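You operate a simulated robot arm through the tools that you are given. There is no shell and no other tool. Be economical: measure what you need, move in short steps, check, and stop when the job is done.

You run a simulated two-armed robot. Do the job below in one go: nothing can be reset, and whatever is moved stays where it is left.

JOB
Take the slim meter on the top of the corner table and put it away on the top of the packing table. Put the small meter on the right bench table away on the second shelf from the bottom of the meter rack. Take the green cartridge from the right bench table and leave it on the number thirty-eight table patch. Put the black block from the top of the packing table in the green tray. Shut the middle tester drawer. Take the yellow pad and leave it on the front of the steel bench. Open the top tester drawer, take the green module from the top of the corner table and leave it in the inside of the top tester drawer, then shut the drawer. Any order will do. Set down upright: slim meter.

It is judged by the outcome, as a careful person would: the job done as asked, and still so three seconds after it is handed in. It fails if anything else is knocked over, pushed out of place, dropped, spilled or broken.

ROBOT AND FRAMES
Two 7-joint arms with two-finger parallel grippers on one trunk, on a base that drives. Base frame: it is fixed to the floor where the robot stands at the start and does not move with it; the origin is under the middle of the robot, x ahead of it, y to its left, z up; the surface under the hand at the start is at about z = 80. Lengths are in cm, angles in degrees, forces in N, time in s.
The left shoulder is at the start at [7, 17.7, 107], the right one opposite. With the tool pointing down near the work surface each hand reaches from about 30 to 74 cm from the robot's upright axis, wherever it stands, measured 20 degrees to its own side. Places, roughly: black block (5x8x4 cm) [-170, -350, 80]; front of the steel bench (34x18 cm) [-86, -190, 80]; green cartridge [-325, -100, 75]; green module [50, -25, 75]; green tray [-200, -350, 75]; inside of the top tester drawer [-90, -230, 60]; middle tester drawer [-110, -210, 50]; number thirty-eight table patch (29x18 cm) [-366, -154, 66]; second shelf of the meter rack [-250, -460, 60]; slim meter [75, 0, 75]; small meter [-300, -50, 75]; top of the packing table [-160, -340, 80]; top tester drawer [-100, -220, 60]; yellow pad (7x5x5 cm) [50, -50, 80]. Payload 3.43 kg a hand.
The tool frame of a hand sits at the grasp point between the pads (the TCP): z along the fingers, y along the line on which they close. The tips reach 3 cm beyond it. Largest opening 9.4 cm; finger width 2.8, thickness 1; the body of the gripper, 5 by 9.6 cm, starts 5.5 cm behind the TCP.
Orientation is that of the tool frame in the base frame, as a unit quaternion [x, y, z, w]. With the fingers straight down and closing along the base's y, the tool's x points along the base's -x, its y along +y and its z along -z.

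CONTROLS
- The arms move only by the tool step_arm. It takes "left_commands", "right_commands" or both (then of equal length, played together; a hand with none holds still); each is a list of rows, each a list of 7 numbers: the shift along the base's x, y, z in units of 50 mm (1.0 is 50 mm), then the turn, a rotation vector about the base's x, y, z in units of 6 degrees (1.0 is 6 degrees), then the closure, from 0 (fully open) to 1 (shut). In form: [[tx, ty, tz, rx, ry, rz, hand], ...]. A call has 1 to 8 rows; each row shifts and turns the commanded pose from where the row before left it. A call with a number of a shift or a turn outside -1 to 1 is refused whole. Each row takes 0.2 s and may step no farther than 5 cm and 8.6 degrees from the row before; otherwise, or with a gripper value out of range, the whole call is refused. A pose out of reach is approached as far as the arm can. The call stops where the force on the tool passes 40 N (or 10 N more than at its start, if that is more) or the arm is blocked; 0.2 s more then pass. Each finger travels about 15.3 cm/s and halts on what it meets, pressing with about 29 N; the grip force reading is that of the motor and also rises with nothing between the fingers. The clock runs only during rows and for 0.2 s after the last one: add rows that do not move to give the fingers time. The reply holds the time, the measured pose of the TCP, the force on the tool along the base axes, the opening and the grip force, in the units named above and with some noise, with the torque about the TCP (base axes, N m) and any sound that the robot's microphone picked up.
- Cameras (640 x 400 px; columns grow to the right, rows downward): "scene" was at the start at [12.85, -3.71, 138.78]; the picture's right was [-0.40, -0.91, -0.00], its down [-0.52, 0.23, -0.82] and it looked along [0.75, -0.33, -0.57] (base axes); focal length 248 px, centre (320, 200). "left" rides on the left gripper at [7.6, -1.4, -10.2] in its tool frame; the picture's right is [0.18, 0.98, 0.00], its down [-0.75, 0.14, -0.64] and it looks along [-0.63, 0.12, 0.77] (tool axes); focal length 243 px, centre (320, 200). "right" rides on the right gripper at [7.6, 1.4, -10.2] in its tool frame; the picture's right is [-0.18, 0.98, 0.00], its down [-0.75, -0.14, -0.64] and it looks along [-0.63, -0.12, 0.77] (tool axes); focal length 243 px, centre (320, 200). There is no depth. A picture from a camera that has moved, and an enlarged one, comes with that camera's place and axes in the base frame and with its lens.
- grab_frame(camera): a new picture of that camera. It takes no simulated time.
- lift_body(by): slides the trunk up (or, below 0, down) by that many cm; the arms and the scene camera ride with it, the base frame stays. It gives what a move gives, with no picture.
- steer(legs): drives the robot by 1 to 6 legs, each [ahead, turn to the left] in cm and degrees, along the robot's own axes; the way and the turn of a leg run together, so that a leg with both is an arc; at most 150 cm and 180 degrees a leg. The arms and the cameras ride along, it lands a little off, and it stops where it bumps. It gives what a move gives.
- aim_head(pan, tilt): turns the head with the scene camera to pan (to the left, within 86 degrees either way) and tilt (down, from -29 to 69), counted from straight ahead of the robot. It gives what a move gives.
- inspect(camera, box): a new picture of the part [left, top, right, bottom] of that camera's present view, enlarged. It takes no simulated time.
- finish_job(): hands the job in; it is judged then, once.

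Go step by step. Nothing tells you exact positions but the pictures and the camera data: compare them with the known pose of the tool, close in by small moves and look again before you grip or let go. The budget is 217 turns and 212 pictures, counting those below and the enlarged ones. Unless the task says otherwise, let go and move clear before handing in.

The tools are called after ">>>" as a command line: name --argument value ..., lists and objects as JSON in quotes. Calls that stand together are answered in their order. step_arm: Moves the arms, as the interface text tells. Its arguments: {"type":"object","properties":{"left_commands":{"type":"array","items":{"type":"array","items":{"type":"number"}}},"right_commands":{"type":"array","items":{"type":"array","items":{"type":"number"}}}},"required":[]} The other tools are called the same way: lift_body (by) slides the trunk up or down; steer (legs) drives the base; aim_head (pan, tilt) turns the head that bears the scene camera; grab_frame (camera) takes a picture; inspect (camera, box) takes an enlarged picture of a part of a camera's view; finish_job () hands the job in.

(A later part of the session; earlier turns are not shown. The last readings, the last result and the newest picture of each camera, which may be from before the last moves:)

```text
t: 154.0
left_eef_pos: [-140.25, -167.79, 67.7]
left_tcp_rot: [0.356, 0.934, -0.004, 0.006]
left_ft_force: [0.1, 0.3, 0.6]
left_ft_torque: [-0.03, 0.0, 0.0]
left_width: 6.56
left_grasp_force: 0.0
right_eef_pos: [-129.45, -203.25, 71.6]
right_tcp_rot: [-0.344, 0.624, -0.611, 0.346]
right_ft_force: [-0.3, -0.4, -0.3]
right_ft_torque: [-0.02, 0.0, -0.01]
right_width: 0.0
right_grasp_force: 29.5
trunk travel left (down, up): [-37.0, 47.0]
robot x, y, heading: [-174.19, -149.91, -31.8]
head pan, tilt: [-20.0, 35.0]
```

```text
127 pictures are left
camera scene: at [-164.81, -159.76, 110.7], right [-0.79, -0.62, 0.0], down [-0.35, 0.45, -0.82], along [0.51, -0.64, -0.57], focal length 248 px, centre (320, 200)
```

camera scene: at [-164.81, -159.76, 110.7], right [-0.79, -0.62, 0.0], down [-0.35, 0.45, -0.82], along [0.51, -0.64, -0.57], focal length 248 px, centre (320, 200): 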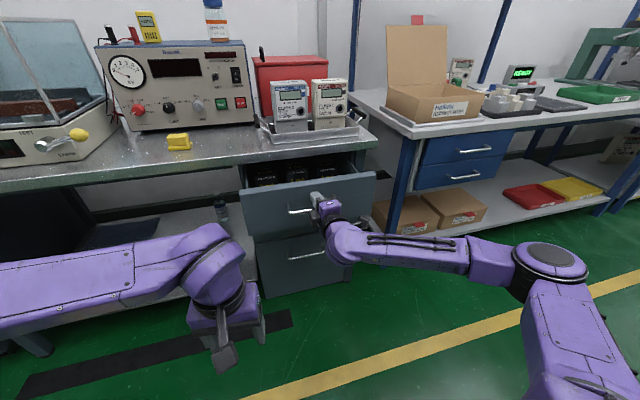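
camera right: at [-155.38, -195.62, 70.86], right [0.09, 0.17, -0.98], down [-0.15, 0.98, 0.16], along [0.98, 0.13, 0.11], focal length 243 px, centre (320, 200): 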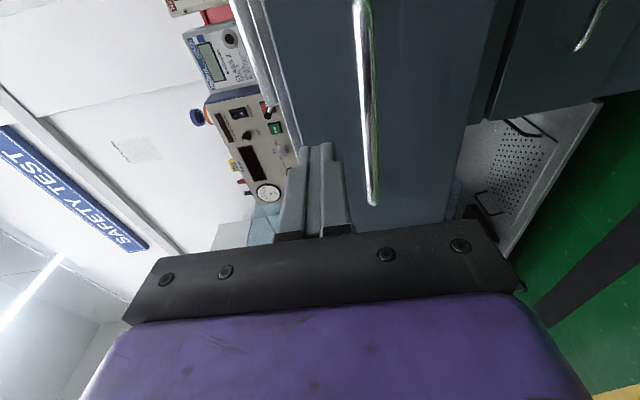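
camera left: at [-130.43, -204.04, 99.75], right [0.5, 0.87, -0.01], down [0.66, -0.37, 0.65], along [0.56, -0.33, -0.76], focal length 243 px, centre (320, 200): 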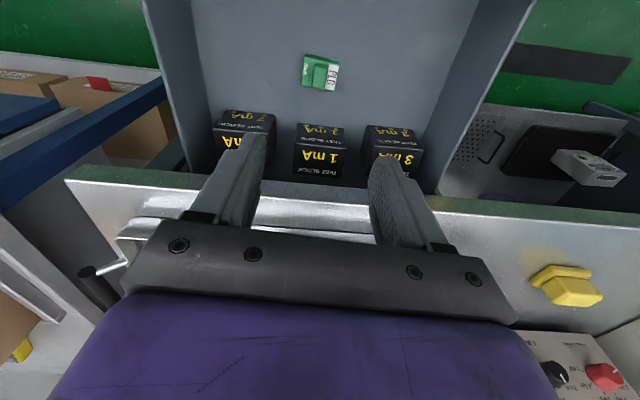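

>>> steer --legs '[[7, 0]]'

>>> step_arm --right_commands '[[0.3, -0.205, 0, 0, 0, 0, 1], [0.3, -0.205, 0, 0, 0, 0, 1], [0.3, -0.205, 0, 0, 0, 0, 1], [0.3, -0.205, 0, 0, 0, 0, 1], [0.3, -0.205, 0, 0, 0, 0, 1], [0.3, -0.205, 0, 0, 0, 0, 1], [0.3, -0.205, 0, 0, 0, 0, 1], [0.3, -0.205, 0, 0, 0, 0, 1]]'

>>> grab_frame --camera "scene"

```text
t: 155.0
left_eef_pos: [-134.1, -171.47, 67.74]
left_tcp_rot: [0.356, 0.934, -0.004, 0.006]
left_ft_force: [-0.8, 0.8, -0.2]
left_ft_torque: [0.03, -0.03, 0.01]
left_width: 6.58
left_grasp_force: 0.1
right_eef_pos: [-123.41, -207.04, 71.6]
right_tcp_rot: [-0.344, 0.624, -0.611, 0.345]
right_ft_force: [-0.3, 0.5, 0.5]
right_ft_torque: [-0.02, 0.01, 0.01]
right_width: 0.0
right_grasp_force: 28.6
trunk travel left (down, up): [-37.0, 47.0]
robot x, y, heading: [-168.27, -154.01, -31.8]
head pan, tilt: [-20.0, 35.0]
```

```text
t: 156.3
left_eef_pos: [-134.29, -171.64, 67.73]
left_tcp_rot: [0.357, 0.934, -0.004, 0.007]
left_ft_force: [0.0, -0.4, -0.6]
left_ft_torque: [0.0, -0.01, -0.03]
left_width: 6.58
left_grasp_force: 0.1
right_eef_pos: [-115.54, -212.54, 71.66]
right_tcp_rot: [-0.343, 0.623, -0.612, 0.346]
right_ft_force: [-10.6, 5.7, 1.8]
right_ft_torque: [-0.07, -0.12, -0.19]
right_width: 0.02
right_grasp_force: 29.5
trunk travel left (down, up): [-37.0, 47.0]
robot x, y, heading: [-168.02, -153.82, -31.9]
head pan, tilt: [-20.0, 35.0]
stopped in row 6 (right hand): the force on the tool passed its limit at 74 N (the readings are from after the stop); the commanded pose is now the measured one
```

```text
126 pictures are left
camera scene: at [-159.02, -163.43, 110.73], right [-0.79, -0.61, 0.0], down [-0.35, 0.45, -0.82], along [0.5, -0.65, -0.57], focal length 248 px, centre (320, 200)
```

scene: 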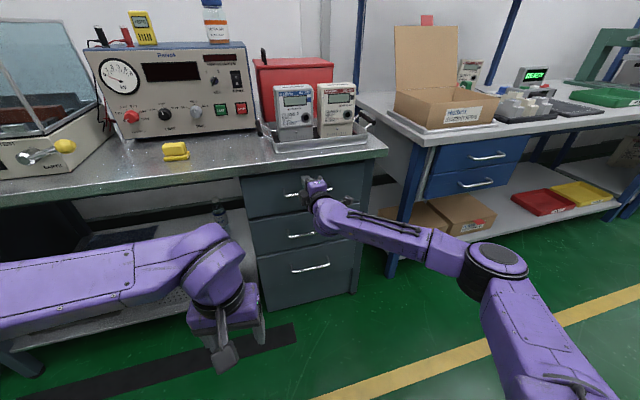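

Firm stop: top drawer shut. Backing off to verify.

>>> steer --legs '[[-30, 0]]'

>>> inspect --camera "scene" --box '[200, 80, 420, 290]'

```text
t: 158.4
left_eef_pos: [-159.19, -155.89, 67.73]
left_tcp_rot: [0.356, 0.935, -0.004, 0.006]
left_ft_force: [0.8, 0.2, -0.2]
left_ft_torque: [0.03, -0.04, 0.02]
left_width: 6.59
left_grasp_force: 0.1
right_eef_pos: [-140.23, -196.75, 71.51]
right_tcp_rot: [-0.345, 0.624, -0.61, 0.346]
right_ft_force: [-0.9, -0.3, -0.2]
right_ft_torque: [-0.02, 0.04, 0.0]
right_width: 0.0
right_grasp_force: 29.2
trunk travel left (down, up): [-37.0, 47.0]
robot x, y, heading: [-193.26, -138.38, -31.7]
head pan, tilt: [-20.0, 35.0]
```

```text
1.90 times, centred on (310, 185) of scene
camera zoom: at [-184.01, -147.8, 110.72], right [-0.79, -0.62, 0.0], down [-0.35, 0.45, -0.82], along [0.51, -0.64, -0.57], focal length 472 px, centre (339, 229)
```

zoom: 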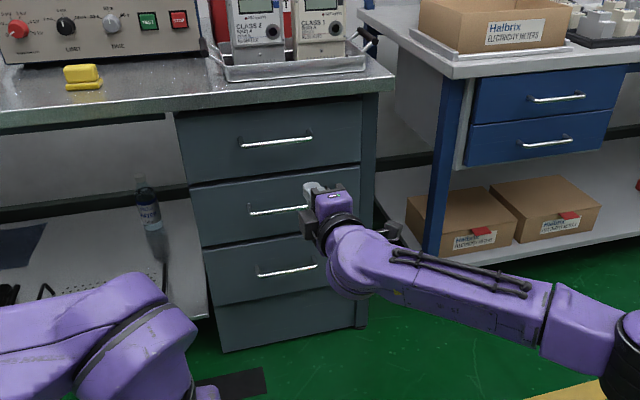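

All drawers are shut. Now I reorient the right hand to point down while pulling it in, and raise the trunk.

>>> step_arm --right_commands '[[-0.38, 0.24, 0, 0.795, 0.186, -0.577, 0], [-0.38, 0.24, 0, 0.795, 0.186, -0.577, 0], [-0.38, 0.24, 0, 0.795, 0.186, -0.577, 0], [-0.38, 0.24, 0, 0.795, 0.186, -0.577, 0], [-0.38, 0.24, 0, 0.795, 0.186, -0.577, 0], [-0.38, 0.24, 0, 0.795, 0.186, -0.577, 0], [-0.38, 0.24, 0, 0.795, 0.186, -0.577, 0], [-0.38, 0.24, 0, 0.795, 0.186, -0.577, 0]]'

>>> step_arm --right_commands '[[0, 0, 0, 0.795, 0.186, -0.577, 0], [0, 0, 0, 0.795, 0.186, -0.577, 0], [0, 0, 0, 0.795, 0.186, -0.577, 0], [0, 0, 0, 0.795, 0.186, -0.577, 0], [0, 0, 0, 0.795, 0.186, -0.577, 0], [0, 0, 0, 0.795, 0.186, -0.577, 0], [0, 0, 0, 0.795, 0.186, -0.577, 0], [0, 0, 0, 0.795, 0.186, -0.577, 0]]'

>>> step_arm --right_commands '[[0, 0, 0, 0.795, 0.186, -0.577, 0], [0, 0, 0, 0.795, 0.186, -0.577, 0], [0, 0, 0, 0.795, 0.186, -0.577, 0], [0, 0, 0, 0.795, 0.186, -0.577, 0]]'

>>> lift_body --by 26

```text
t: 160.2
left_eef_pos: [-159.23, -155.82, 67.76]
left_tcp_rot: [0.355, 0.935, -0.004, 0.007]
left_ft_force: [0.8, -0.1, 0.5]
left_ft_torque: [0.03, -0.01, -0.02]
left_width: 6.6
left_grasp_force: 0.1
right_eef_pos: [-155.84, -186.77, 71.36]
right_tcp_rot: [-0.103, 0.874, -0.41, 0.238]
right_ft_force: [1.2, -0.3, -1.3]
right_ft_torque: [0.01, 0.0, -0.01]
right_width: 9.39
right_grasp_force: 0.1
trunk travel left (down, up): [-37.0, 47.0]
robot x, y, heading: [-193.63, -138.01, -31.9]
head pan, tilt: [-20.0, 35.0]
```

```text
t: 162.0
left_eef_pos: [-159.22, -155.84, 67.73]
left_tcp_rot: [0.356, 0.934, -0.003, 0.006]
left_ft_force: [-0.6, -0.4, 0.1]
left_ft_torque: [0.02, 0.02, 0.01]
left_width: 6.58
left_grasp_force: 0.0
right_eef_pos: [-155.5, -187.04, 71.46]
right_tcp_rot: [0.157, 0.974, -0.14, 0.087]
right_ft_force: [-0.6, -0.2, -0.9]
right_ft_torque: [0.01, 0.03, -0.01]
right_width: 9.43
right_grasp_force: 0.0
trunk travel left (down, up): [-37.0, 47.0]
robot x, y, heading: [-193.34, -138.2, -31.8]
head pan, tilt: [-20.0, 35.0]
```

```text
t: 163.0
left_eef_pos: [-159.31, -155.86, 67.7]
left_tcp_rot: [0.355, 0.935, -0.003, 0.006]
left_ft_force: [0.3, 0.1, -0.2]
left_ft_torque: [-0.01, 0.0, 0.0]
left_width: 6.58
left_grasp_force: 0.0
right_eef_pos: [-155.39, -187.16, 71.6]
right_tcp_rot: [0.279, 0.96, 0.007, 0.005]
right_ft_force: [0.8, 0.7, -0.3]
right_ft_torque: [0.01, -0.04, -0.03]
right_width: 9.41
right_grasp_force: 0.0
trunk travel left (down, up): [-37.0, 47.0]
robot x, y, heading: [-193.48, -138.36, -32.0]
head pan, tilt: [-20.0, 35.0]
```

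```text
t: 165.6
left_eef_pos: [-159.22, -155.92, 93.75]
left_tcp_rot: [0.355, 0.935, -0.004, 0.005]
left_ft_force: [0.3, -0.2, -0.1]
left_ft_torque: [-0.01, 0.02, -0.01]
left_width: 6.61
left_grasp_force: 0.1
right_eef_pos: [-155.36, -187.14, 97.49]
right_tcp_rot: [0.278, 0.961, 0.006, 0.004]
right_ft_force: [0.1, 0.0, 0.1]
right_ft_torque: [0.02, 0.02, -0.02]
right_width: 9.42
right_grasp_force: 0.1
trunk travel left (down, up): [-63.0, 21.0]
robot x, y, heading: [-193.15, -138.44, -31.7]
head pan, tilt: [-20.0, 35.0]
```

Now back to the corner table for the slim meter.

>>> steer --legs '[[0, 90], [120, 0], [100, 0], [0, -90]]'

>>> aim_head --pan 0 --tilt 25

>>> grab_frame --camera "scene"

```text
t: 179.4
left_eef_pos: [-74.58, 75.36, 93.65]
left_tcp_rot: [-0.424, 0.905, 0.001, 0.008]
left_ft_force: [-0.2, -0.3, 0.1]
left_ft_torque: [-0.01, -0.02, -0.01]
left_width: 6.59
left_grasp_force: 0.0
right_eef_pos: [-44.0, 79.7, 97.7]
right_tcp_rot: [-0.492, 0.871, 0.006, -0.013]
right_ft_force: [-3.0, -2.5, 1.5]
right_ft_torque: [0.25, -0.27, -0.03]
right_width: 9.39
right_grasp_force: 0.1
trunk travel left (down, up): [-63.0, 21.0]
robot x, y, heading: [-90.77, 41.07, 60.0]
head pan, tilt: [-20.0, 35.0]
stopped in leg 3: the force on the tool passed its limit at 128 N (the readings are from after the stop); the commanded pose is now the measured one
```

```text
t: 180.3
left_eef_pos: [-74.59, 75.51, 93.7]
left_tcp_rot: [-0.425, 0.905, 0.002, 0.008]
left_ft_force: [-0.6, -0.4, -0.3]
left_ft_torque: [0.0, -0.01, 0.0]
left_width: 6.57
left_grasp_force: 0.0
right_eef_pos: [-43.98, 79.72, 97.52]
right_tcp_rot: [-0.491, 0.871, 0.007, -0.013]
right_ft_force: [-4.0, -2.1, 1.5]
right_ft_torque: [0.23, -0.34, 0.03]
right_width: 9.4
right_grasp_force: 0.0
trunk travel left (down, up): [-63.0, 21.0]
robot x, y, heading: [-91.2, 40.84, 59.8]
head pan, tilt: [0.0, 25.0]
```

```text
124 pictures are left
camera scene: at [-84.37, 52.8, 138.29], right [0.86, -0.5, 0.0], down [-0.21, -0.37, -0.91], along [0.46, 0.78, -0.42], focal length 248 px, centre (320, 200)
```

scene: 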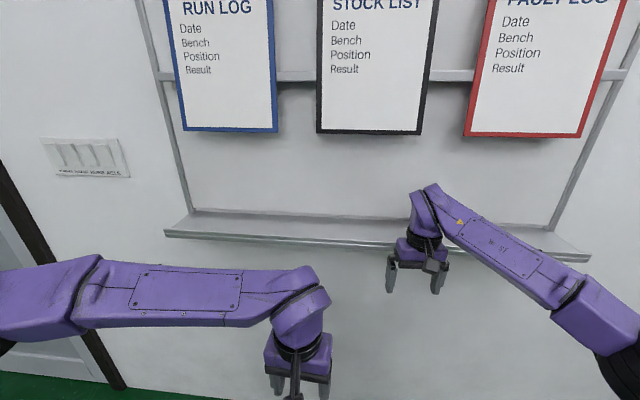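

The right hand bumped the whiteboard's wall ledge; nothing appears displaced. Backing off and approaching the corner table diagonally.

>>> steer --legs '[[-25, 0], [0, -72]]'

>>> grab_frame --camera "scene"

```text
t: 185.2
left_eef_pos: [-65.46, 14.52, 93.67]
left_tcp_rot: [0.177, 0.984, -0.003, 0.006]
left_ft_force: [-0.7, -0.2, 0.4]
left_ft_torque: [0.01, -0.02, 0.04]
left_width: 6.58
left_grasp_force: 0.1
right_eef_pos: [-51.27, -13.0, 97.53]
right_tcp_rot: [0.104, 0.995, 0.013, -0.007]
right_ft_force: [0.4, -0.8, 0.7]
right_ft_torque: [0.0, 0.02, 0.0]
right_width: 9.41
right_grasp_force: 0.1
trunk travel left (down, up): [-63.0, 21.0]
robot x, y, heading: [-103.84, 18.68, -11.1]
head pan, tilt: [0.0, 25.0]
```

```text
123 pictures are left
camera scene: at [-90.09, 16.04, 138.29], right [-0.19, -0.98, 0.0], down [-0.42, 0.08, -0.91], along [0.89, -0.17, -0.42], focal length 248 px, centre (320, 200)
```

scene: 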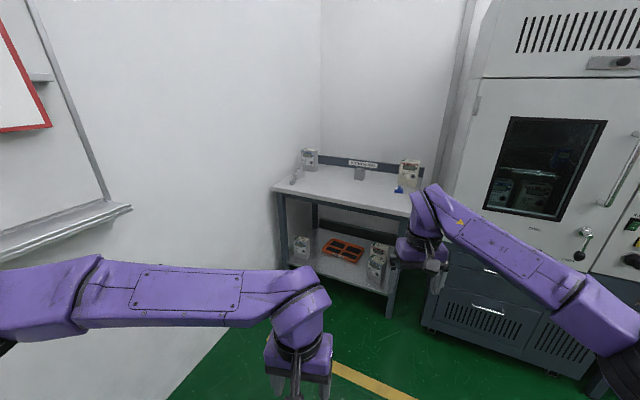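

>>> steer --legs '[[104, 0]]'

>>> aim_head --pan 10 --tilt 40

>>> grab_frame --camera "scene"

>>> grab_frame --camera "left"

```text
t: 190.7
left_eef_pos: [39.14, -8.09, 93.72]
left_tcp_rot: [0.193, 0.981, -0.004, 0.006]
left_ft_force: [-0.1, 0.4, 0.0]
left_ft_torque: [0.01, 0.01, 0.01]
left_width: 6.57
left_grasp_force: 0.1
right_eef_pos: [52.4, -36.13, 97.5]
right_tcp_rot: [0.118, 0.993, 0.012, -0.006]
right_ft_force: [-0.1, 0.2, 0.9]
right_ft_torque: [0.02, 0.02, 0.01]
right_width: 9.4
right_grasp_force: 0.1
trunk travel left (down, up): [-63.0, 21.0]
robot x, y, heading: [0.59, -3.28, -12.6]
head pan, tilt: [0.0, 25.0]
```

```text
t: 191.4
left_eef_pos: [38.97, -8.12, 93.72]
left_tcp_rot: [0.192, 0.981, -0.003, 0.006]
left_ft_force: [0.5, 0.1, -0.6]
left_ft_torque: [0.0, 0.0, -0.01]
left_width: 6.56
left_grasp_force: 0.0
right_eef_pos: [52.38, -36.08, 97.51]
right_tcp_rot: [0.118, 0.993, 0.013, -0.007]
right_ft_force: [-0.5, 0.3, 0.3]
right_ft_torque: [0.0, 0.01, 0.02]
right_width: 9.39
right_grasp_force: 0.0
trunk travel left (down, up): [-63.0, 21.0]
robot x, y, heading: [0.94, -2.99, -12.3]
head pan, tilt: [10.0, 40.0]
```

```text
122 pictures are left
camera scene: at [13.94, -4.33, 135.96], right [-0.04, -1.0, 0.0], down [-0.64, 0.03, -0.77], along [0.77, -0.03, -0.64], focal length 248 px, centre (320, 200)
```

scene: 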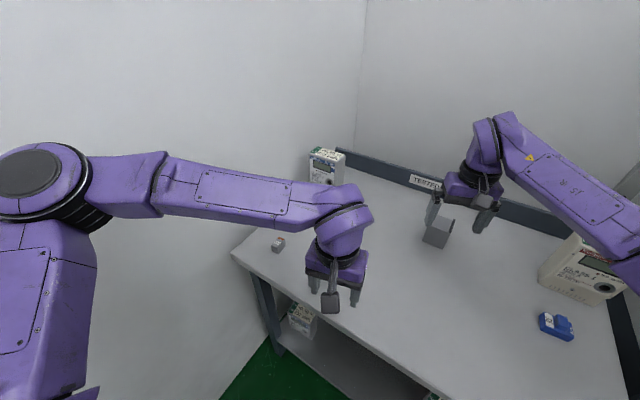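

```text
121 pictures are left
camera left: at [31.34, -6.54, 103.72], right [0.2, 0.98, -0.01], down [0.74, -0.15, 0.65], along [0.64, -0.13, -0.76], focal length 243 px, centre (320, 200)
```

left: 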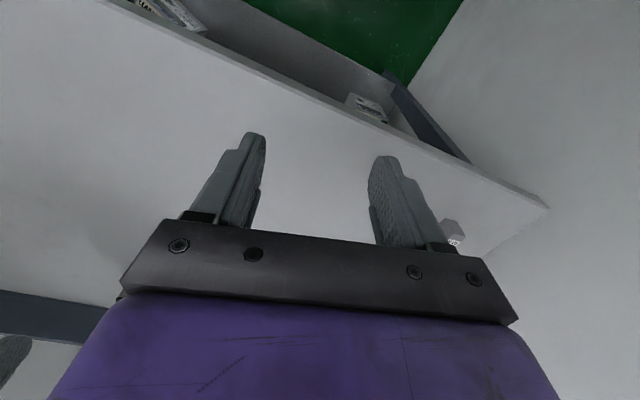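

The meter is hidden behind my left arm. Raising and advancing the left hand to see it with its own camera.

>>> step_arm --left_commands '[[0, 0, 0.9, 0, 0, 0, 0], [0, 0, 0.9, 0, 0, 0, 0], [0.8, 0.3, 0.2, 0, 0, 0, 0], [0.8, 0.3, 0, 0, 0, 0, 0], [0.8, 0.3, 0, 0, 0, 0, 0], [0, 0, 0, 0, 0, 0, 0]]'

>>> grab_frame --camera "left"

>>> grab_frame --camera "scene"

```text
t: 192.8
left_eef_pos: [50.75, -3.54, 103.67]
left_tcp_rot: [0.191, 0.982, -0.002, 0.006]
left_ft_force: [0.2, 1.0, -0.7]
left_ft_torque: [0.01, -0.01, 0.0]
left_width: 9.4
left_grasp_force: 0.1
right_eef_pos: [52.33, -35.89, 97.59]
right_tcp_rot: [0.117, 0.993, 0.013, -0.007]
right_ft_force: [-0.8, -0.1, 0.0]
right_ft_torque: [-0.02, -0.01, -0.02]
right_width: 9.4
right_grasp_force: 0.0
trunk travel left (down, up): [-63.0, 21.0]
robot x, y, heading: [0.85, -3.0, -12.7]
head pan, tilt: [10.0, 40.0]
```

```text
120 pictures are left
camera left: at [43.09, -1.92, 113.81], right [0.2, 0.98, -0.01], down [0.74, -0.15, 0.65], along [0.64, -0.13, -0.76], focal length 243 px, centre (320, 200)
```

left: 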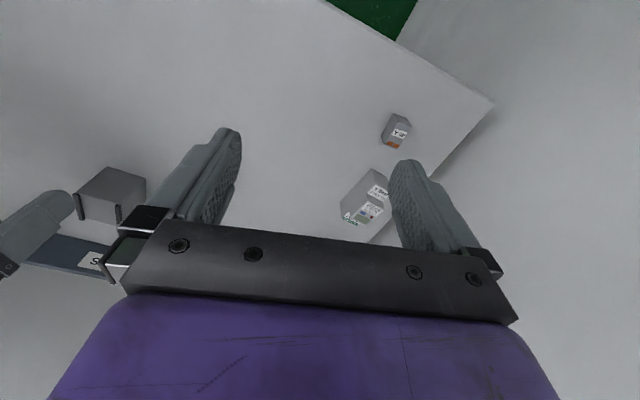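

```text
119 pictures are left
camera scene: at [13.88, -4.34, 135.96], right [-0.04, -1.0, 0.0], down [-0.64, 0.03, -0.77], along [0.77, -0.03, -0.64], focal length 248 px, centre (320, 200)
```

scene: 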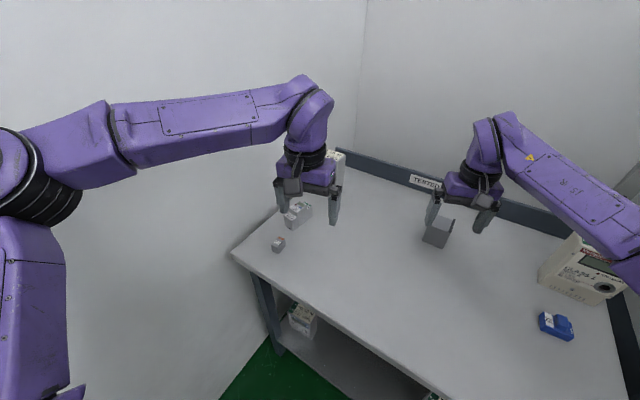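

>>> inspect --camera "left" --box '[320, 90, 480, 240]'

>>> inspect --camera "scene" --box '[260, 180, 350, 260]'

```text
2.67 times, centred on (400, 165) of left
camera zoom: at [43.09, -1.92, 113.81], right [0.2, 0.98, -0.01], down [0.74, -0.15, 0.65], along [0.64, -0.13, -0.76], focal length 647 px, centre (107, 293)
```

zoom: 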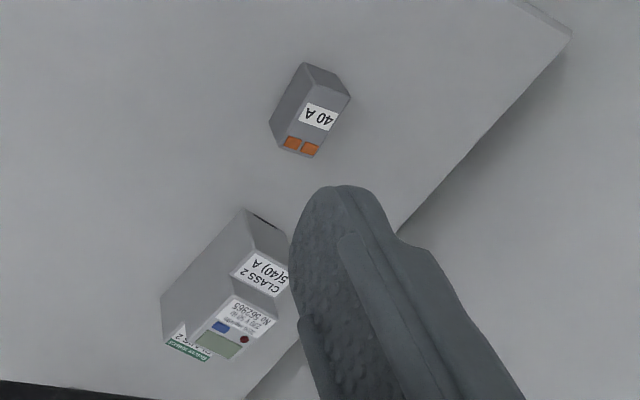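

```text
5.00 times, centred on (305, 220) of scene
camera zoom: at [13.88, -4.34, 135.96], right [-0.04, -1.0, 0.0], down [-0.64, 0.03, -0.77], along [0.77, -0.03, -0.64], focal length 1240 px, centre (395, 100)
```

zoom: 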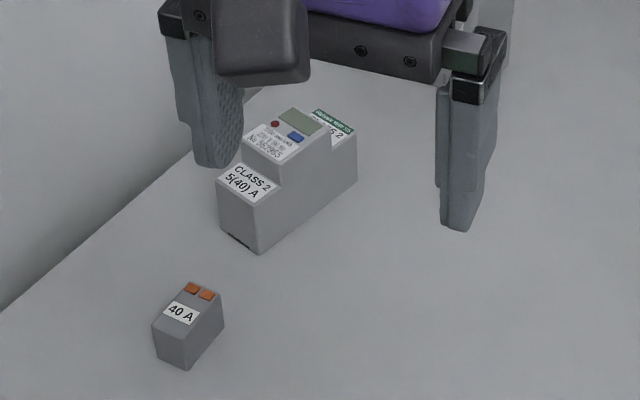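

The slim meter lies display-up at about [71,0], its width along ~47°. I drive 4 cm closer, then rotate the hand -21° and move over it.

>>> steer --legs '[[4, 0]]'

>>> step_arm --left_commands '[[0.4, 0.1, -0.6, 0, 0, -0.9, 0], [0.4, 0.1, -0.6, 0, 0, -0.9, 0], [0.6, 0.2, -0.3, 0, 0, -0.9, 0], [0.6, 0.2, 0, 0, 0, -0.8, 0], [0.6, 0.2, 0, 0, 0, 0, 0], [0.4, 0.1, 0, 0, 0, 0, 0], [0, 0, 0, 0, 0, 0, 0]]'

>>> grab_frame --camera "left"

```text
t: 193.7
left_eef_pos: [54.22, -4.28, 104.08]
left_tcp_rot: [0.192, 0.981, -0.003, 0.009]
left_ft_force: [-0.6, 0.5, 0.3]
left_ft_torque: [-0.03, 0.0, 0.02]
left_width: 9.42
left_grasp_force: 0.1
right_eef_pos: [55.93, -36.77, 97.82]
right_tcp_rot: [0.119, 0.993, 0.012, -0.004]
right_ft_force: [-1.0, -0.3, -0.4]
right_ft_torque: [-0.02, 0.03, 0.0]
right_width: 9.39
right_grasp_force: 0.1
trunk travel left (down, up): [-63.0, 21.0]
robot x, y, heading: [4.45, -3.91, -12.7]
head pan, tilt: [10.0, 40.0]
```

```text
t: 195.3
left_eef_pos: [56.18, -4.01, 101.34]
left_tcp_rot: [0.227, 0.974, -0.003, 0.007]
left_ft_force: [-0.1, -0.2, 0.3]
left_ft_torque: [-0.01, 0.03, 0.01]
left_width: 9.41
left_grasp_force: 0.1
left hand out of reach, approached as far as the arm can: row 1, 2, 3, 4, 5, 6
right_eef_pos: [56.26, -36.9, 97.55]
right_tcp_rot: [0.118, 0.993, 0.013, -0.006]
right_ft_force: [0.7, -0.1, -0.6]
right_ft_torque: [0.02, 0.02, -0.01]
right_width: 9.41
right_grasp_force: 0.1
trunk travel left (down, up): [-63.0, 21.0]
robot x, y, heading: [4.49, -3.77, -12.7]
head pan, tilt: [10.0, 40.0]
```

```text
116 pictures are left
camera left: at [48.64, -1.87, 111.47], right [0.27, 0.96, -0.01], down [0.73, -0.2, 0.65], along [0.63, -0.18, -0.76], focal length 243 px, centre (320, 200)
```

left: 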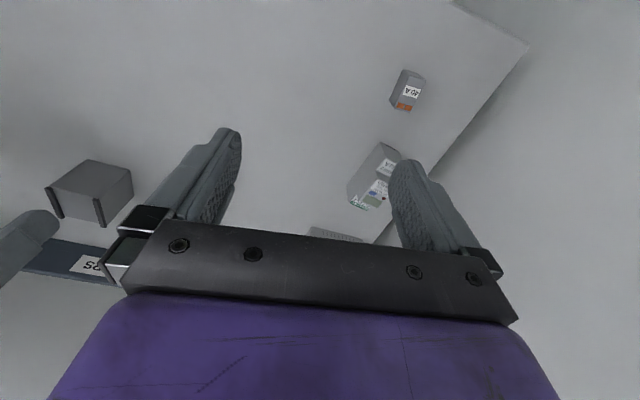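

The left wrist is at its yaw limit that way. Since the gripper is symmetric, I'll try turning it the other way (+160°) instead, at a safe height.

>>> step_arm --left_commands '[[-0.3, 0, 0.1, 0, 0, 1, 0], [-0.3, 0, 0.1, 0, 0, 1, 0], [-0.3, 0, 0, 0, 0, 1, 0], [-0.3, 0, 0, 0, 0, 1, 0], [0, 0, 0, 0, 0, 1, 0], [0, 0, 0, 0, 0, 1, 0], [0, 0, 0, 0, 0, 1, 0], [0, 0, 0, 0, 0, 1, 0]]'

>>> step_arm --left_commands '[[0, 0, 0, 0, 0, 1, 0], [0, 0, 0, 0, 0, 1, 0], [0, 0, 0, 0, 0, 1, 0], [0, 0, 0, 0, 0, 1, 0], [0, 0, 0, 0, 0, 1, 0], [0, 0, 0, 0, 0, 1, 0], [0, 0, 0, 0, 0, 1, 0], [0, 0, 0, 0, 0, 1, 0]]'

```text
t: 197.1
left_eef_pos: [50.24, -4.04, 102.51]
left_tcp_rot: [-0.19, 0.982, 0.001, 0.007]
left_ft_force: [0.3, 0.2, 0.1]
left_ft_torque: [0.04, -0.02, 0.0]
left_width: 9.4
left_grasp_force: 0.1
right_eef_pos: [56.23, -36.9, 97.62]
right_tcp_rot: [0.119, 0.993, 0.014, -0.007]
right_ft_force: [-0.6, -0.2, 0.1]
right_ft_torque: [0.04, 0.04, -0.02]
right_width: 9.4
right_grasp_force: 0.1
trunk travel left (down, up): [-63.0, 21.0]
robot x, y, heading: [4.82, -3.57, -12.7]
head pan, tilt: [10.0, 40.0]
```

```text
t: 198.9
left_eef_pos: [50.14, -4.02, 102.61]
left_tcp_rot: [-0.571, 0.821, 0.002, 0.007]
left_ft_force: [-0.5, 0.4, -0.2]
left_ft_torque: [0.0, 0.0, 0.04]
left_width: 9.4
left_grasp_force: 0.0
right_eef_pos: [56.14, -36.95, 97.53]
right_tcp_rot: [0.118, 0.993, 0.012, -0.007]
right_ft_force: [0.1, 0.3, 0.0]
right_ft_torque: [0.0, -0.04, -0.01]
right_width: 9.39
right_grasp_force: 0.1
trunk travel left (down, up): [-63.0, 21.0]
robot x, y, heading: [4.56, -3.38, -12.5]
head pan, tilt: [10.0, 40.0]
```

>>> step_arm --left_commands '[[0, 0, 0, 0, 0, 1, 0], [0, 0, 0, 0, 0, 1, 0], [0, 0, 0, 0, 0, 1, 0], [0, 0, 0, 0, 0, 1, 0], [0, 0, 0, 0, 0, 1, 0], [0, 0, 0, 0, 0, 1, 0], [0, 0, 0, 0, 0, 1, 0], [0, 0, 0, 0, 0, 1, 0]]'

>>> step_arm --left_commands '[[0, 0, 0, 0, 0, 1, 0], [0, 0, 0, 0, 0, 1, 0], [0, 0, 0, 0, 0, 1, 0]]'

>>> grab_frame --camera "left"

>>> grab_frame --camera "scene"

```text
t: 200.7
left_eef_pos: [49.99, -4.02, 102.4]
left_tcp_rot: [0.856, -0.516, -0.006, -0.006]
left_ft_force: [-0.5, -0.6, -0.3]
left_ft_torque: [0.01, 0.0, 0.0]
left_width: 9.4
left_grasp_force: 0.0
right_eef_pos: [56.14, -36.9, 97.55]
right_tcp_rot: [0.119, 0.993, 0.013, -0.007]
right_ft_force: [-0.4, 0.0, -1.5]
right_ft_torque: [-0.04, 0.02, -0.01]
right_width: 9.39
right_grasp_force: 0.1
trunk travel left (down, up): [-63.0, 21.0]
robot x, y, heading: [4.69, -3.55, -12.6]
head pan, tilt: [10.0, 40.0]
```

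```text
t: 201.5
left_eef_pos: [50.15, -4.03, 102.48]
left_tcp_rot: [0.927, -0.376, -0.007, -0.004]
left_ft_force: [0.4, -0.3, -0.2]
left_ft_torque: [-0.02, 0.02, 0.01]
left_width: 9.39
left_grasp_force: 0.0
right_eef_pos: [56.19, -36.89, 97.64]
right_tcp_rot: [0.119, 0.993, 0.013, -0.006]
right_ft_force: [0.0, 0.1, -0.4]
right_ft_torque: [0.02, 0.03, 0.0]
right_width: 9.42
right_grasp_force: 0.1
trunk travel left (down, up): [-63.0, 21.0]
robot x, y, heading: [5.15, -3.52, -12.4]
head pan, tilt: [10.0, 40.0]
```

```text
115 pictures are left
camera left: at [56.77, -8.51, 112.53], right [-0.55, -0.83, -0.01], down [-0.63, 0.42, 0.65], along [-0.54, 0.36, -0.76], focal length 243 px, centre (320, 200)
```

left: 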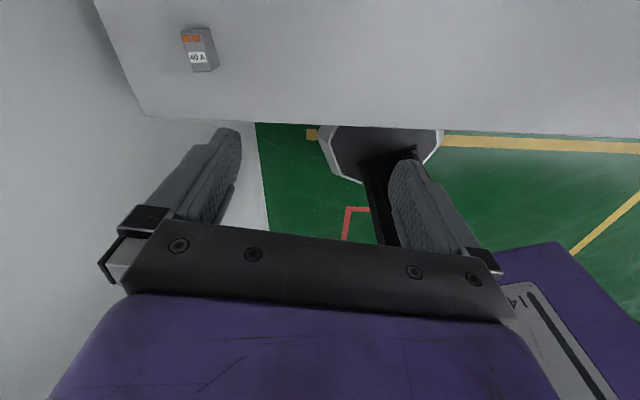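

```text
114 pictures are left
camera scene: at [17.78, -5.18, 135.95], right [-0.04, -1.0, 0.0], down [-0.64, 0.03, -0.77], along [0.77, -0.03, -0.64], focal length 248 px, centre (320, 200)
```

scene: 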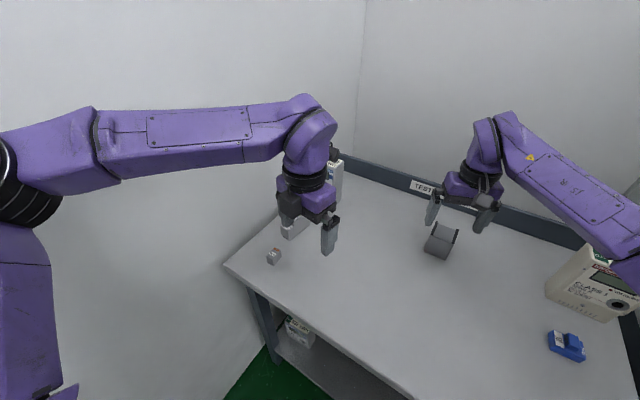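

Full rotation works. Moving over the meter; the big meter behind keeps ≥5 cm clearance from the wrist camera.

>>> step_arm --left_commands '[[0.83, 0.17, -0.26, 0, 0, 0, 0], [0.83, 0.17, -0.26, 0, 0, 0, 0], [0.83, 0.17, -0.26, 0, 0, 0, 0], [0.83, 0.17, -0.26, 0, 0, 0, 0], [0.84, 0.16, -0.26, 0, 0, 0, 0], [0, 0, 0, 0, 0, 0, 0]]'

>>> grab_frame --camera "left"

>>> grab_frame --camera "scene"

```text
t: 202.9
left_eef_pos: [70.92, 0.15, 96.07]
left_tcp_rot: [0.926, -0.377, -0.006, -0.004]
left_ft_force: [-0.7, 0.2, -0.3]
left_ft_torque: [0.04, 0.01, 0.01]
left_width: 9.4
left_grasp_force: 0.1
right_eef_pos: [56.1, -36.9, 97.62]
right_tcp_rot: [0.118, 0.993, 0.013, -0.006]
right_ft_force: [-0.2, 0.4, -0.7]
right_ft_torque: [0.02, -0.01, -0.01]
right_width: 9.38
right_grasp_force: 0.1
trunk travel left (down, up): [-63.0, 21.0]
robot x, y, heading: [4.46, -3.65, -12.7]
head pan, tilt: [10.0, 40.0]
```

```text
113 pictures are left
camera left: at [77.45, -4.38, 106.07], right [-0.55, -0.83, -0.01], down [-0.63, 0.42, 0.65], along [-0.54, 0.37, -0.76], focal length 243 px, centre (320, 200)
```

left: 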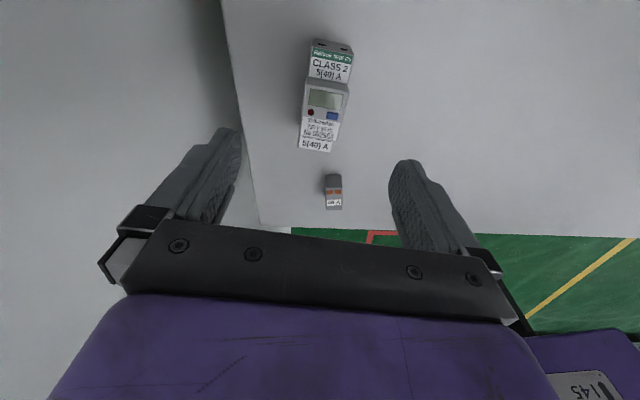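

```text
112 pictures are left
camera scene: at [17.68, -5.14, 135.96], right [-0.04, -1.0, 0.0], down [-0.64, 0.03, -0.77], along [0.77, -0.03, -0.64], focal length 248 px, centre (320, 200)
```

scene: 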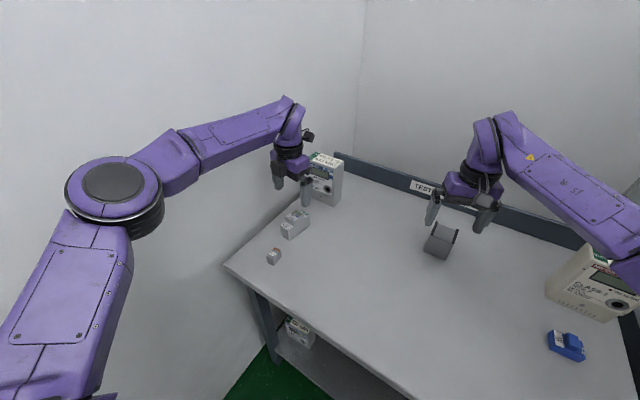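

Well centred over it. Small correction and descend.

>>> step_arm --left_commands '[[0.03, -0.12, -0.6, 0, 0, 0, 0], [0, 0, -0.7, 0, 0, 0, 0], [0, 0, -0.7, 0, 0, 0, 0], [0, 0, -0.4, 0, 0, 0, 0], [0, 0, 0, 0, 0, 0, 0]]'

>>> grab_frame --camera "left"

```text
t: 204.1
left_eef_pos: [71.15, -0.48, 83.82]
left_tcp_rot: [0.926, -0.378, -0.006, -0.004]
left_ft_force: [0.1, 0.9, 0.1]
left_ft_torque: [-0.02, 0.0, 0.04]
left_width: 9.41
left_grasp_force: 0.0
right_eef_pos: [56.11, -36.96, 97.62]
right_tcp_rot: [0.118, 0.993, 0.013, -0.007]
right_ft_force: [-0.4, -0.1, 0.2]
right_ft_torque: [-0.01, 0.03, -0.03]
right_width: 9.41
right_grasp_force: 0.0
trunk travel left (down, up): [-63.0, 21.0]
robot x, y, heading: [4.74, -3.5, -12.5]
head pan, tilt: [10.0, 40.0]
```

```text
111 pictures are left
camera left: at [77.73, -4.96, 93.87], right [-0.55, -0.83, -0.01], down [-0.63, 0.42, 0.65], along [-0.54, 0.37, -0.76], focal length 243 px, centre (320, 200)
```

left: 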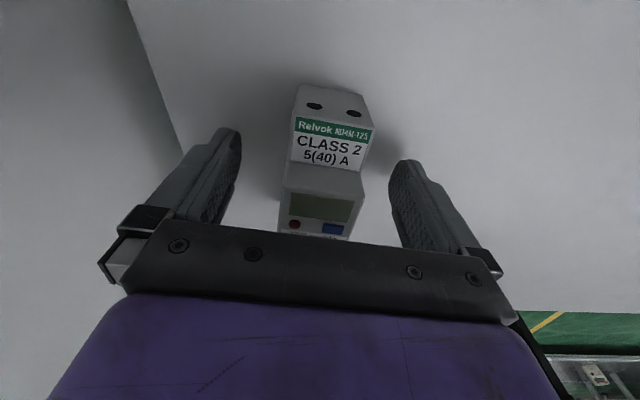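

Straddling nicely. Closing and lifting slowly.

>>> step_arm --left_commands '[[0, 0, -0.05, 0, 0, 0, 0.3], [0, 0, 0, 0, 0, 0, 0.6], [0, 0, 0, 0, 0, 0, 1], [0, 0, 0, 0, 0, 0, 1], [0, 0, 0, 0, 0, 0, 1], [0, 0, 0.1, 0, 0, 0, 1], [0, 0, 0.2, 0, 0, 0, 1], [0, 0, 0.2, 0, 0, 0, 1]]'

>>> grab_frame --camera "left"

>>> inspect --camera "scene" --box '[240, 120, 370, 280]'

```text
t: 205.9
left_eef_pos: [71.15, -0.29, 86.29]
left_tcp_rot: [0.926, -0.377, -0.007, -0.004]
left_ft_force: [-0.1, -0.5, -0.8]
left_ft_torque: [-0.03, 0.0, -0.01]
left_width: 4.05
left_grasp_force: 28.8
right_eef_pos: [56.2, -36.97, 97.71]
right_tcp_rot: [0.118, 0.993, 0.013, -0.006]
right_ft_force: [0.2, 0.7, 0.0]
right_ft_torque: [0.01, 0.01, 0.01]
right_width: 9.4
right_grasp_force: 0.0
trunk travel left (down, up): [-63.0, 21.0]
robot x, y, heading: [4.37, -3.72, -12.6]
head pan, tilt: [10.0, 40.0]
```

```text
110 pictures are left
camera left: at [77.66, -4.84, 96.3], right [-0.55, -0.83, -0.01], down [-0.63, 0.42, 0.65], along [-0.54, 0.37, -0.76], focal length 243 px, centre (320, 200)
```

left: 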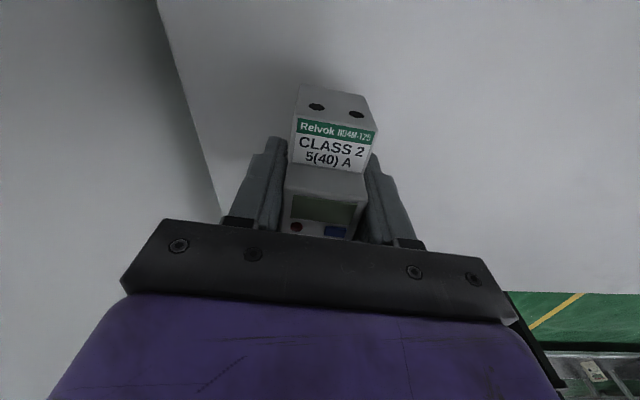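

```text
2.50 times, centred on (305, 200) of scene
camera zoom: at [17.79, -5.19, 135.95], right [-0.04, -1.0, 0.0], down [-0.64, 0.03, -0.77], along [0.77, -0.03, -0.64], focal length 620 px, centre (358, 200)
```

zoom: 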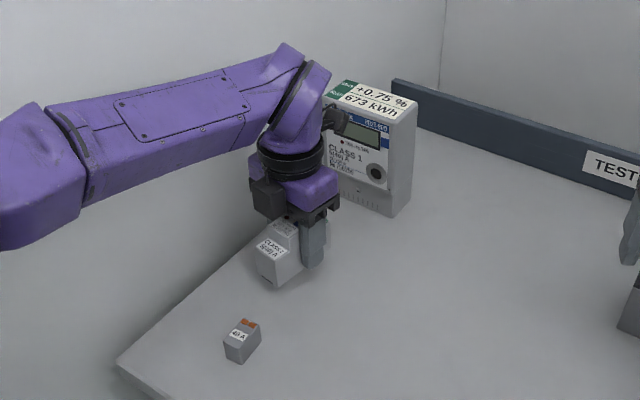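

Held level (4.05 cm). Lifting and bringing it in.

>>> step_arm --left_commands '[[0, 0, 0.5, 0, 0, 0, 1], [0, 0, 0.6, 0, 0, 0, 1], [0, 0, 0.6, 0, 0, 0, 1], [-0.5, -0.1, 0.5, 0, 0, 0, 1], [-0.7, -0.15, 0.3, 0, 0, 0, 1], [-0.8, -0.15, 0, 0, 0, 0, 1], [-0.8, -0.15, 0, 0, 0, 0, 1], [-0.8, -0.15, 0, 0, 0, 0, 1]]'

>>> steer --legs '[[-105, 0], [0, -110]]'

>>> aim_head --pan 20 --tilt 20

>>> grab_frame --camera "scene"

```text
t: 207.7
left_eef_pos: [53.05, -3.53, 98.56]
left_tcp_rot: [0.926, -0.378, -0.006, -0.004]
left_ft_force: [0.2, 0.5, -1.5]
left_ft_torque: [-0.05, -0.03, -0.01]
left_width: 4.04
left_grasp_force: 29.1
right_eef_pos: [56.08, -37.0, 97.59]
right_tcp_rot: [0.119, 0.993, 0.013, -0.006]
right_ft_force: [-0.3, -0.2, -0.8]
right_ft_torque: [0.01, 0.02, 0.0]
right_width: 9.4
right_grasp_force: 0.1
trunk travel left (down, up): [-63.0, 21.0]
robot x, y, heading: [4.85, -3.65, -12.5]
head pan, tilt: [10.0, 40.0]
```

```text
t: 217.7
left_eef_pos: [-113.64, -26.37, 98.62]
left_tcp_rot: [-0.219, 0.976, 0.0, 0.008]
left_ft_force: [-0.7, -0.6, -1.4]
left_ft_torque: [0.0, -0.01, 0.03]
left_width: 4.05
left_grasp_force: 29.0
right_eef_pos: [-146.06, -17.49, 97.55]
right_tcp_rot: [0.883, 0.469, 0.013, 0.008]
right_ft_force: [0.0, -0.2, 0.9]
right_ft_torque: [0.0, 0.03, 0.02]
right_width: 9.39
right_grasp_force: 0.0
trunk travel left (down, up): [-63.0, 21.0]
robot x, y, heading: [-96.79, 19.49, -123.1]
head pan, tilt: [10.0, 40.0]
```

```text
t: 218.5
left_eef_pos: [-113.63, -26.34, 98.6]
left_tcp_rot: [-0.219, 0.976, 0.0, 0.007]
left_ft_force: [-0.4, -0.9, -1.5]
left_ft_torque: [0.02, 0.01, 0.0]
left_width: 4.0
left_grasp_force: 29.3
right_eef_pos: [-146.02, -17.63, 97.69]
right_tcp_rot: [0.883, 0.47, 0.013, 0.007]
right_ft_force: [0.3, 0.3, 0.6]
right_ft_torque: [-0.03, 0.0, 0.03]
right_width: 9.39
right_grasp_force: 0.0
trunk travel left (down, up): [-63.0, 21.0]
robot x, y, heading: [-96.82, 19.07, -123.0]
head pan, tilt: [20.0, 20.0]
```

```text
108 pictures are left
camera scene: at [-101.89, 5.69, 139.08], right [-0.97, 0.22, 0.0], down [0.08, 0.33, -0.94], along [-0.21, -0.92, -0.34], focal length 248 px, centre (320, 200)
```

scene: 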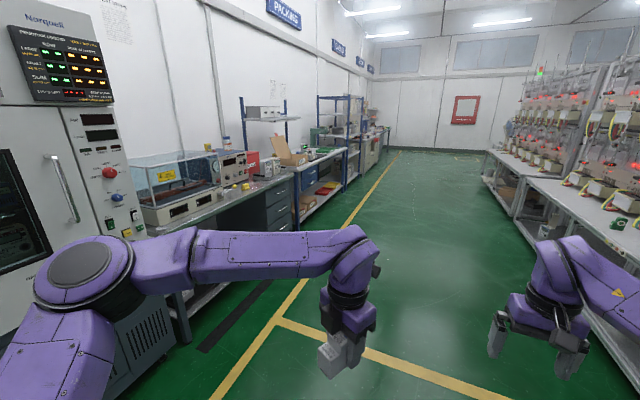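

The aisle is clear. Driving to the packing table.

>>> steer --legs '[[150, 1], [150, 0], [25, 0], [0, 90]]'

>>> aim_head --pan -10 --tilt 25

>>> grab_frame --camera "scene"

```text
t: 238.0
left_eef_pos: [-229.32, -268.68, 98.53]
left_tcp_rot: [0.827, -0.563, -0.005, -0.005]
left_ft_force: [-0.7, -0.2, -1.0]
left_ft_torque: [0.01, 0.01, 0.01]
left_width: 4.05
left_grasp_force: 28.6
right_eef_pos: [-240.11, -300.4, 97.6]
right_tcp_rot: [0.323, 0.946, 0.013, -0.003]
right_ft_force: [-0.4, 0.5, -0.3]
right_ft_torque: [0.03, -0.01, 0.02]
right_width: 9.43
right_grasp_force: 0.1
trunk travel left (down, up): [-63.0, 21.0]
robot x, y, heading: [-273.64, -248.7, -36.7]
head pan, tilt: [20.0, 20.0]
```

```text
t: 238.9
left_eef_pos: [-229.48, -268.77, 98.63]
left_tcp_rot: [0.828, -0.561, -0.005, -0.006]
left_ft_force: [-0.3, 0.2, -2.2]
left_ft_torque: [0.0, -0.02, -0.02]
left_width: 4.02
left_grasp_force: 29.5
right_eef_pos: [-240.14, -300.38, 97.57]
right_tcp_rot: [0.323, 0.946, 0.012, -0.003]
right_ft_force: [0.2, -0.4, 0.9]
right_ft_torque: [-0.02, 0.03, 0.01]
right_width: 9.39
right_grasp_force: 0.1
trunk travel left (down, up): [-63.0, 21.0]
robot x, y, heading: [-273.66, -248.77, -36.7]
head pan, tilt: [-10.0, 25.0]
```

```text
107 pictures are left
camera scene: at [-263.49, -258.77, 138.28], right [-0.73, -0.69, 0.0], down [-0.29, 0.31, -0.91], along [0.62, -0.66, -0.42], focal length 248 px, centre (320, 200)
```

scene: 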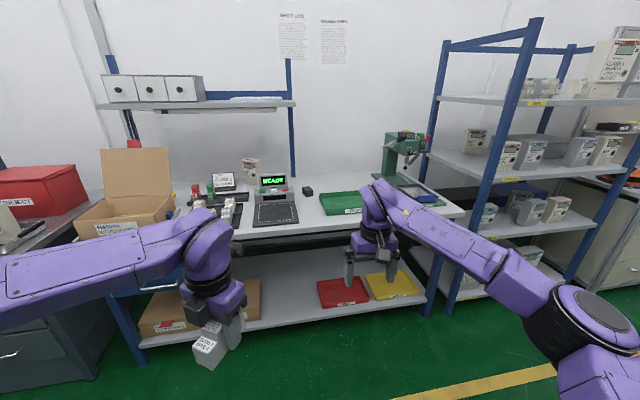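

>>> inspect --camera "scene" --box '[70, 130, 270, 260]'

>>> inspect --camera "scene" --box '[230, 130, 470, 260]'

>>> inspect --camera "scene" --box '[420, 20, 640, 310]'

```text
3.08 times, centred on (170, 195) of scene
camera zoom: at [-263.49, -258.77, 138.28], right [-0.73, -0.69, 0.0], down [-0.29, 0.31, -0.91], along [0.62, -0.66, -0.42], focal length 763 px, centre (782, 215)
```

zoom: 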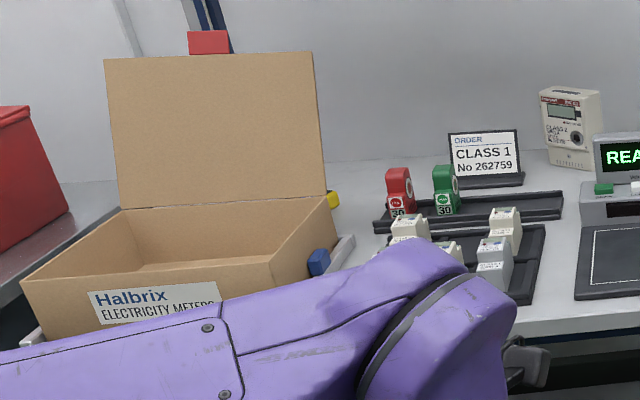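

```text
2.67 times, centred on (350, 195) of scene
camera zoom: at [-263.49, -258.77, 138.28], right [-0.73, -0.69, 0.0], down [-0.29, 0.31, -0.91], along [0.62, -0.66, -0.42], focal length 661 px, centre (240, 213)
```

zoom: 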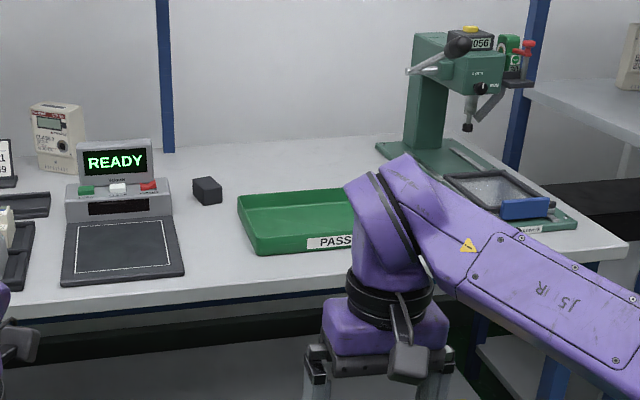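

```text
1.38 times, centred on (530, 165) of scene
camera zoom: at [-263.49, -258.77, 138.28], right [-0.73, -0.69, 0.0], down [-0.29, 0.31, -0.91], along [0.62, -0.66, -0.42], focal length 342 px, centre (30, 248)
```

zoom: 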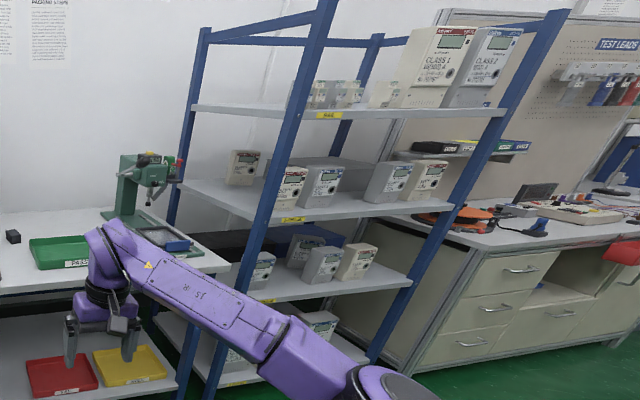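

I see the black block between the READY console and the green PASS tray. The other DIN meters here also lie display-up, so I keep the slim meter's pose. Driving closer.

>>> steer --legs '[[60, 1]]'

>>> aim_head --pan -15 --tilt 45

>>> grab_frame --camera "scene"

>>> grab_frame --camera "right"

```text
t: 242.3
left_eef_pos: [-181.68, -302.32, 98.63]
left_tcp_rot: [0.832, -0.554, -0.006, -0.005]
left_ft_force: [-0.4, -0.3, -1.5]
left_ft_torque: [-0.01, -0.03, 0.01]
left_width: 4.02
left_grasp_force: 29.0
right_eef_pos: [-191.85, -334.21, 97.64]
right_tcp_rot: [0.314, 0.949, 0.013, -0.003]
right_ft_force: [-0.5, -0.3, 0.0]
right_ft_torque: [-0.01, 0.0, 0.02]
right_width: 9.43
right_grasp_force: 0.1
trunk travel left (down, up): [-63.0, 21.0]
robot x, y, heading: [-226.4, -283.21, -35.8]
head pan, tilt: [-10.0, 25.0]
```

```text
t: 243.1
left_eef_pos: [-181.63, -302.29, 98.61]
left_tcp_rot: [0.832, -0.554, -0.006, -0.005]
left_ft_force: [0.2, 0.3, -1.5]
left_ft_torque: [0.0, -0.01, 0.01]
left_width: 4.0
left_grasp_force: 28.7
right_eef_pos: [-191.84, -334.3, 97.71]
right_tcp_rot: [0.314, 0.949, 0.013, -0.002]
right_ft_force: [-0.7, -0.3, -0.3]
right_ft_torque: [-0.02, -0.01, 0.01]
right_width: 9.42
right_grasp_force: 0.1
trunk travel left (down, up): [-63.0, 21.0]
robot x, y, heading: [-226.1, -283.52, -35.5]
head pan, tilt: [-15.0, 45.0]
```

```text
103 pictures are left
camera scene: at [-217.32, -292.73, 135.23], right [-0.77, -0.64, 0.0], down [-0.45, 0.55, -0.71], along [0.45, -0.55, -0.71], focal length 248 px, centre (320, 200)
```

scene: 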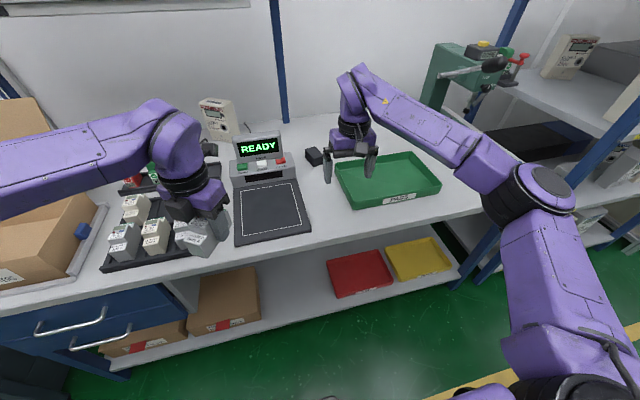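

```text
102 pictures are left
camera right: at [-197.15, -328.89, 108.08], right [0.73, 0.68, 0.02], down [0.52, -0.58, 0.63], along [0.44, -0.45, -0.78], focal length 243 px, centre (320, 200)
```

right: 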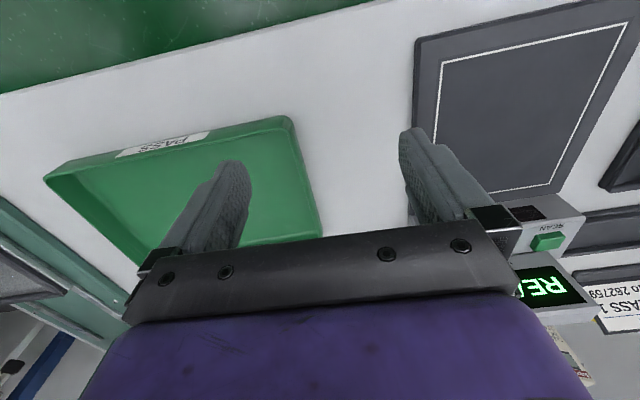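

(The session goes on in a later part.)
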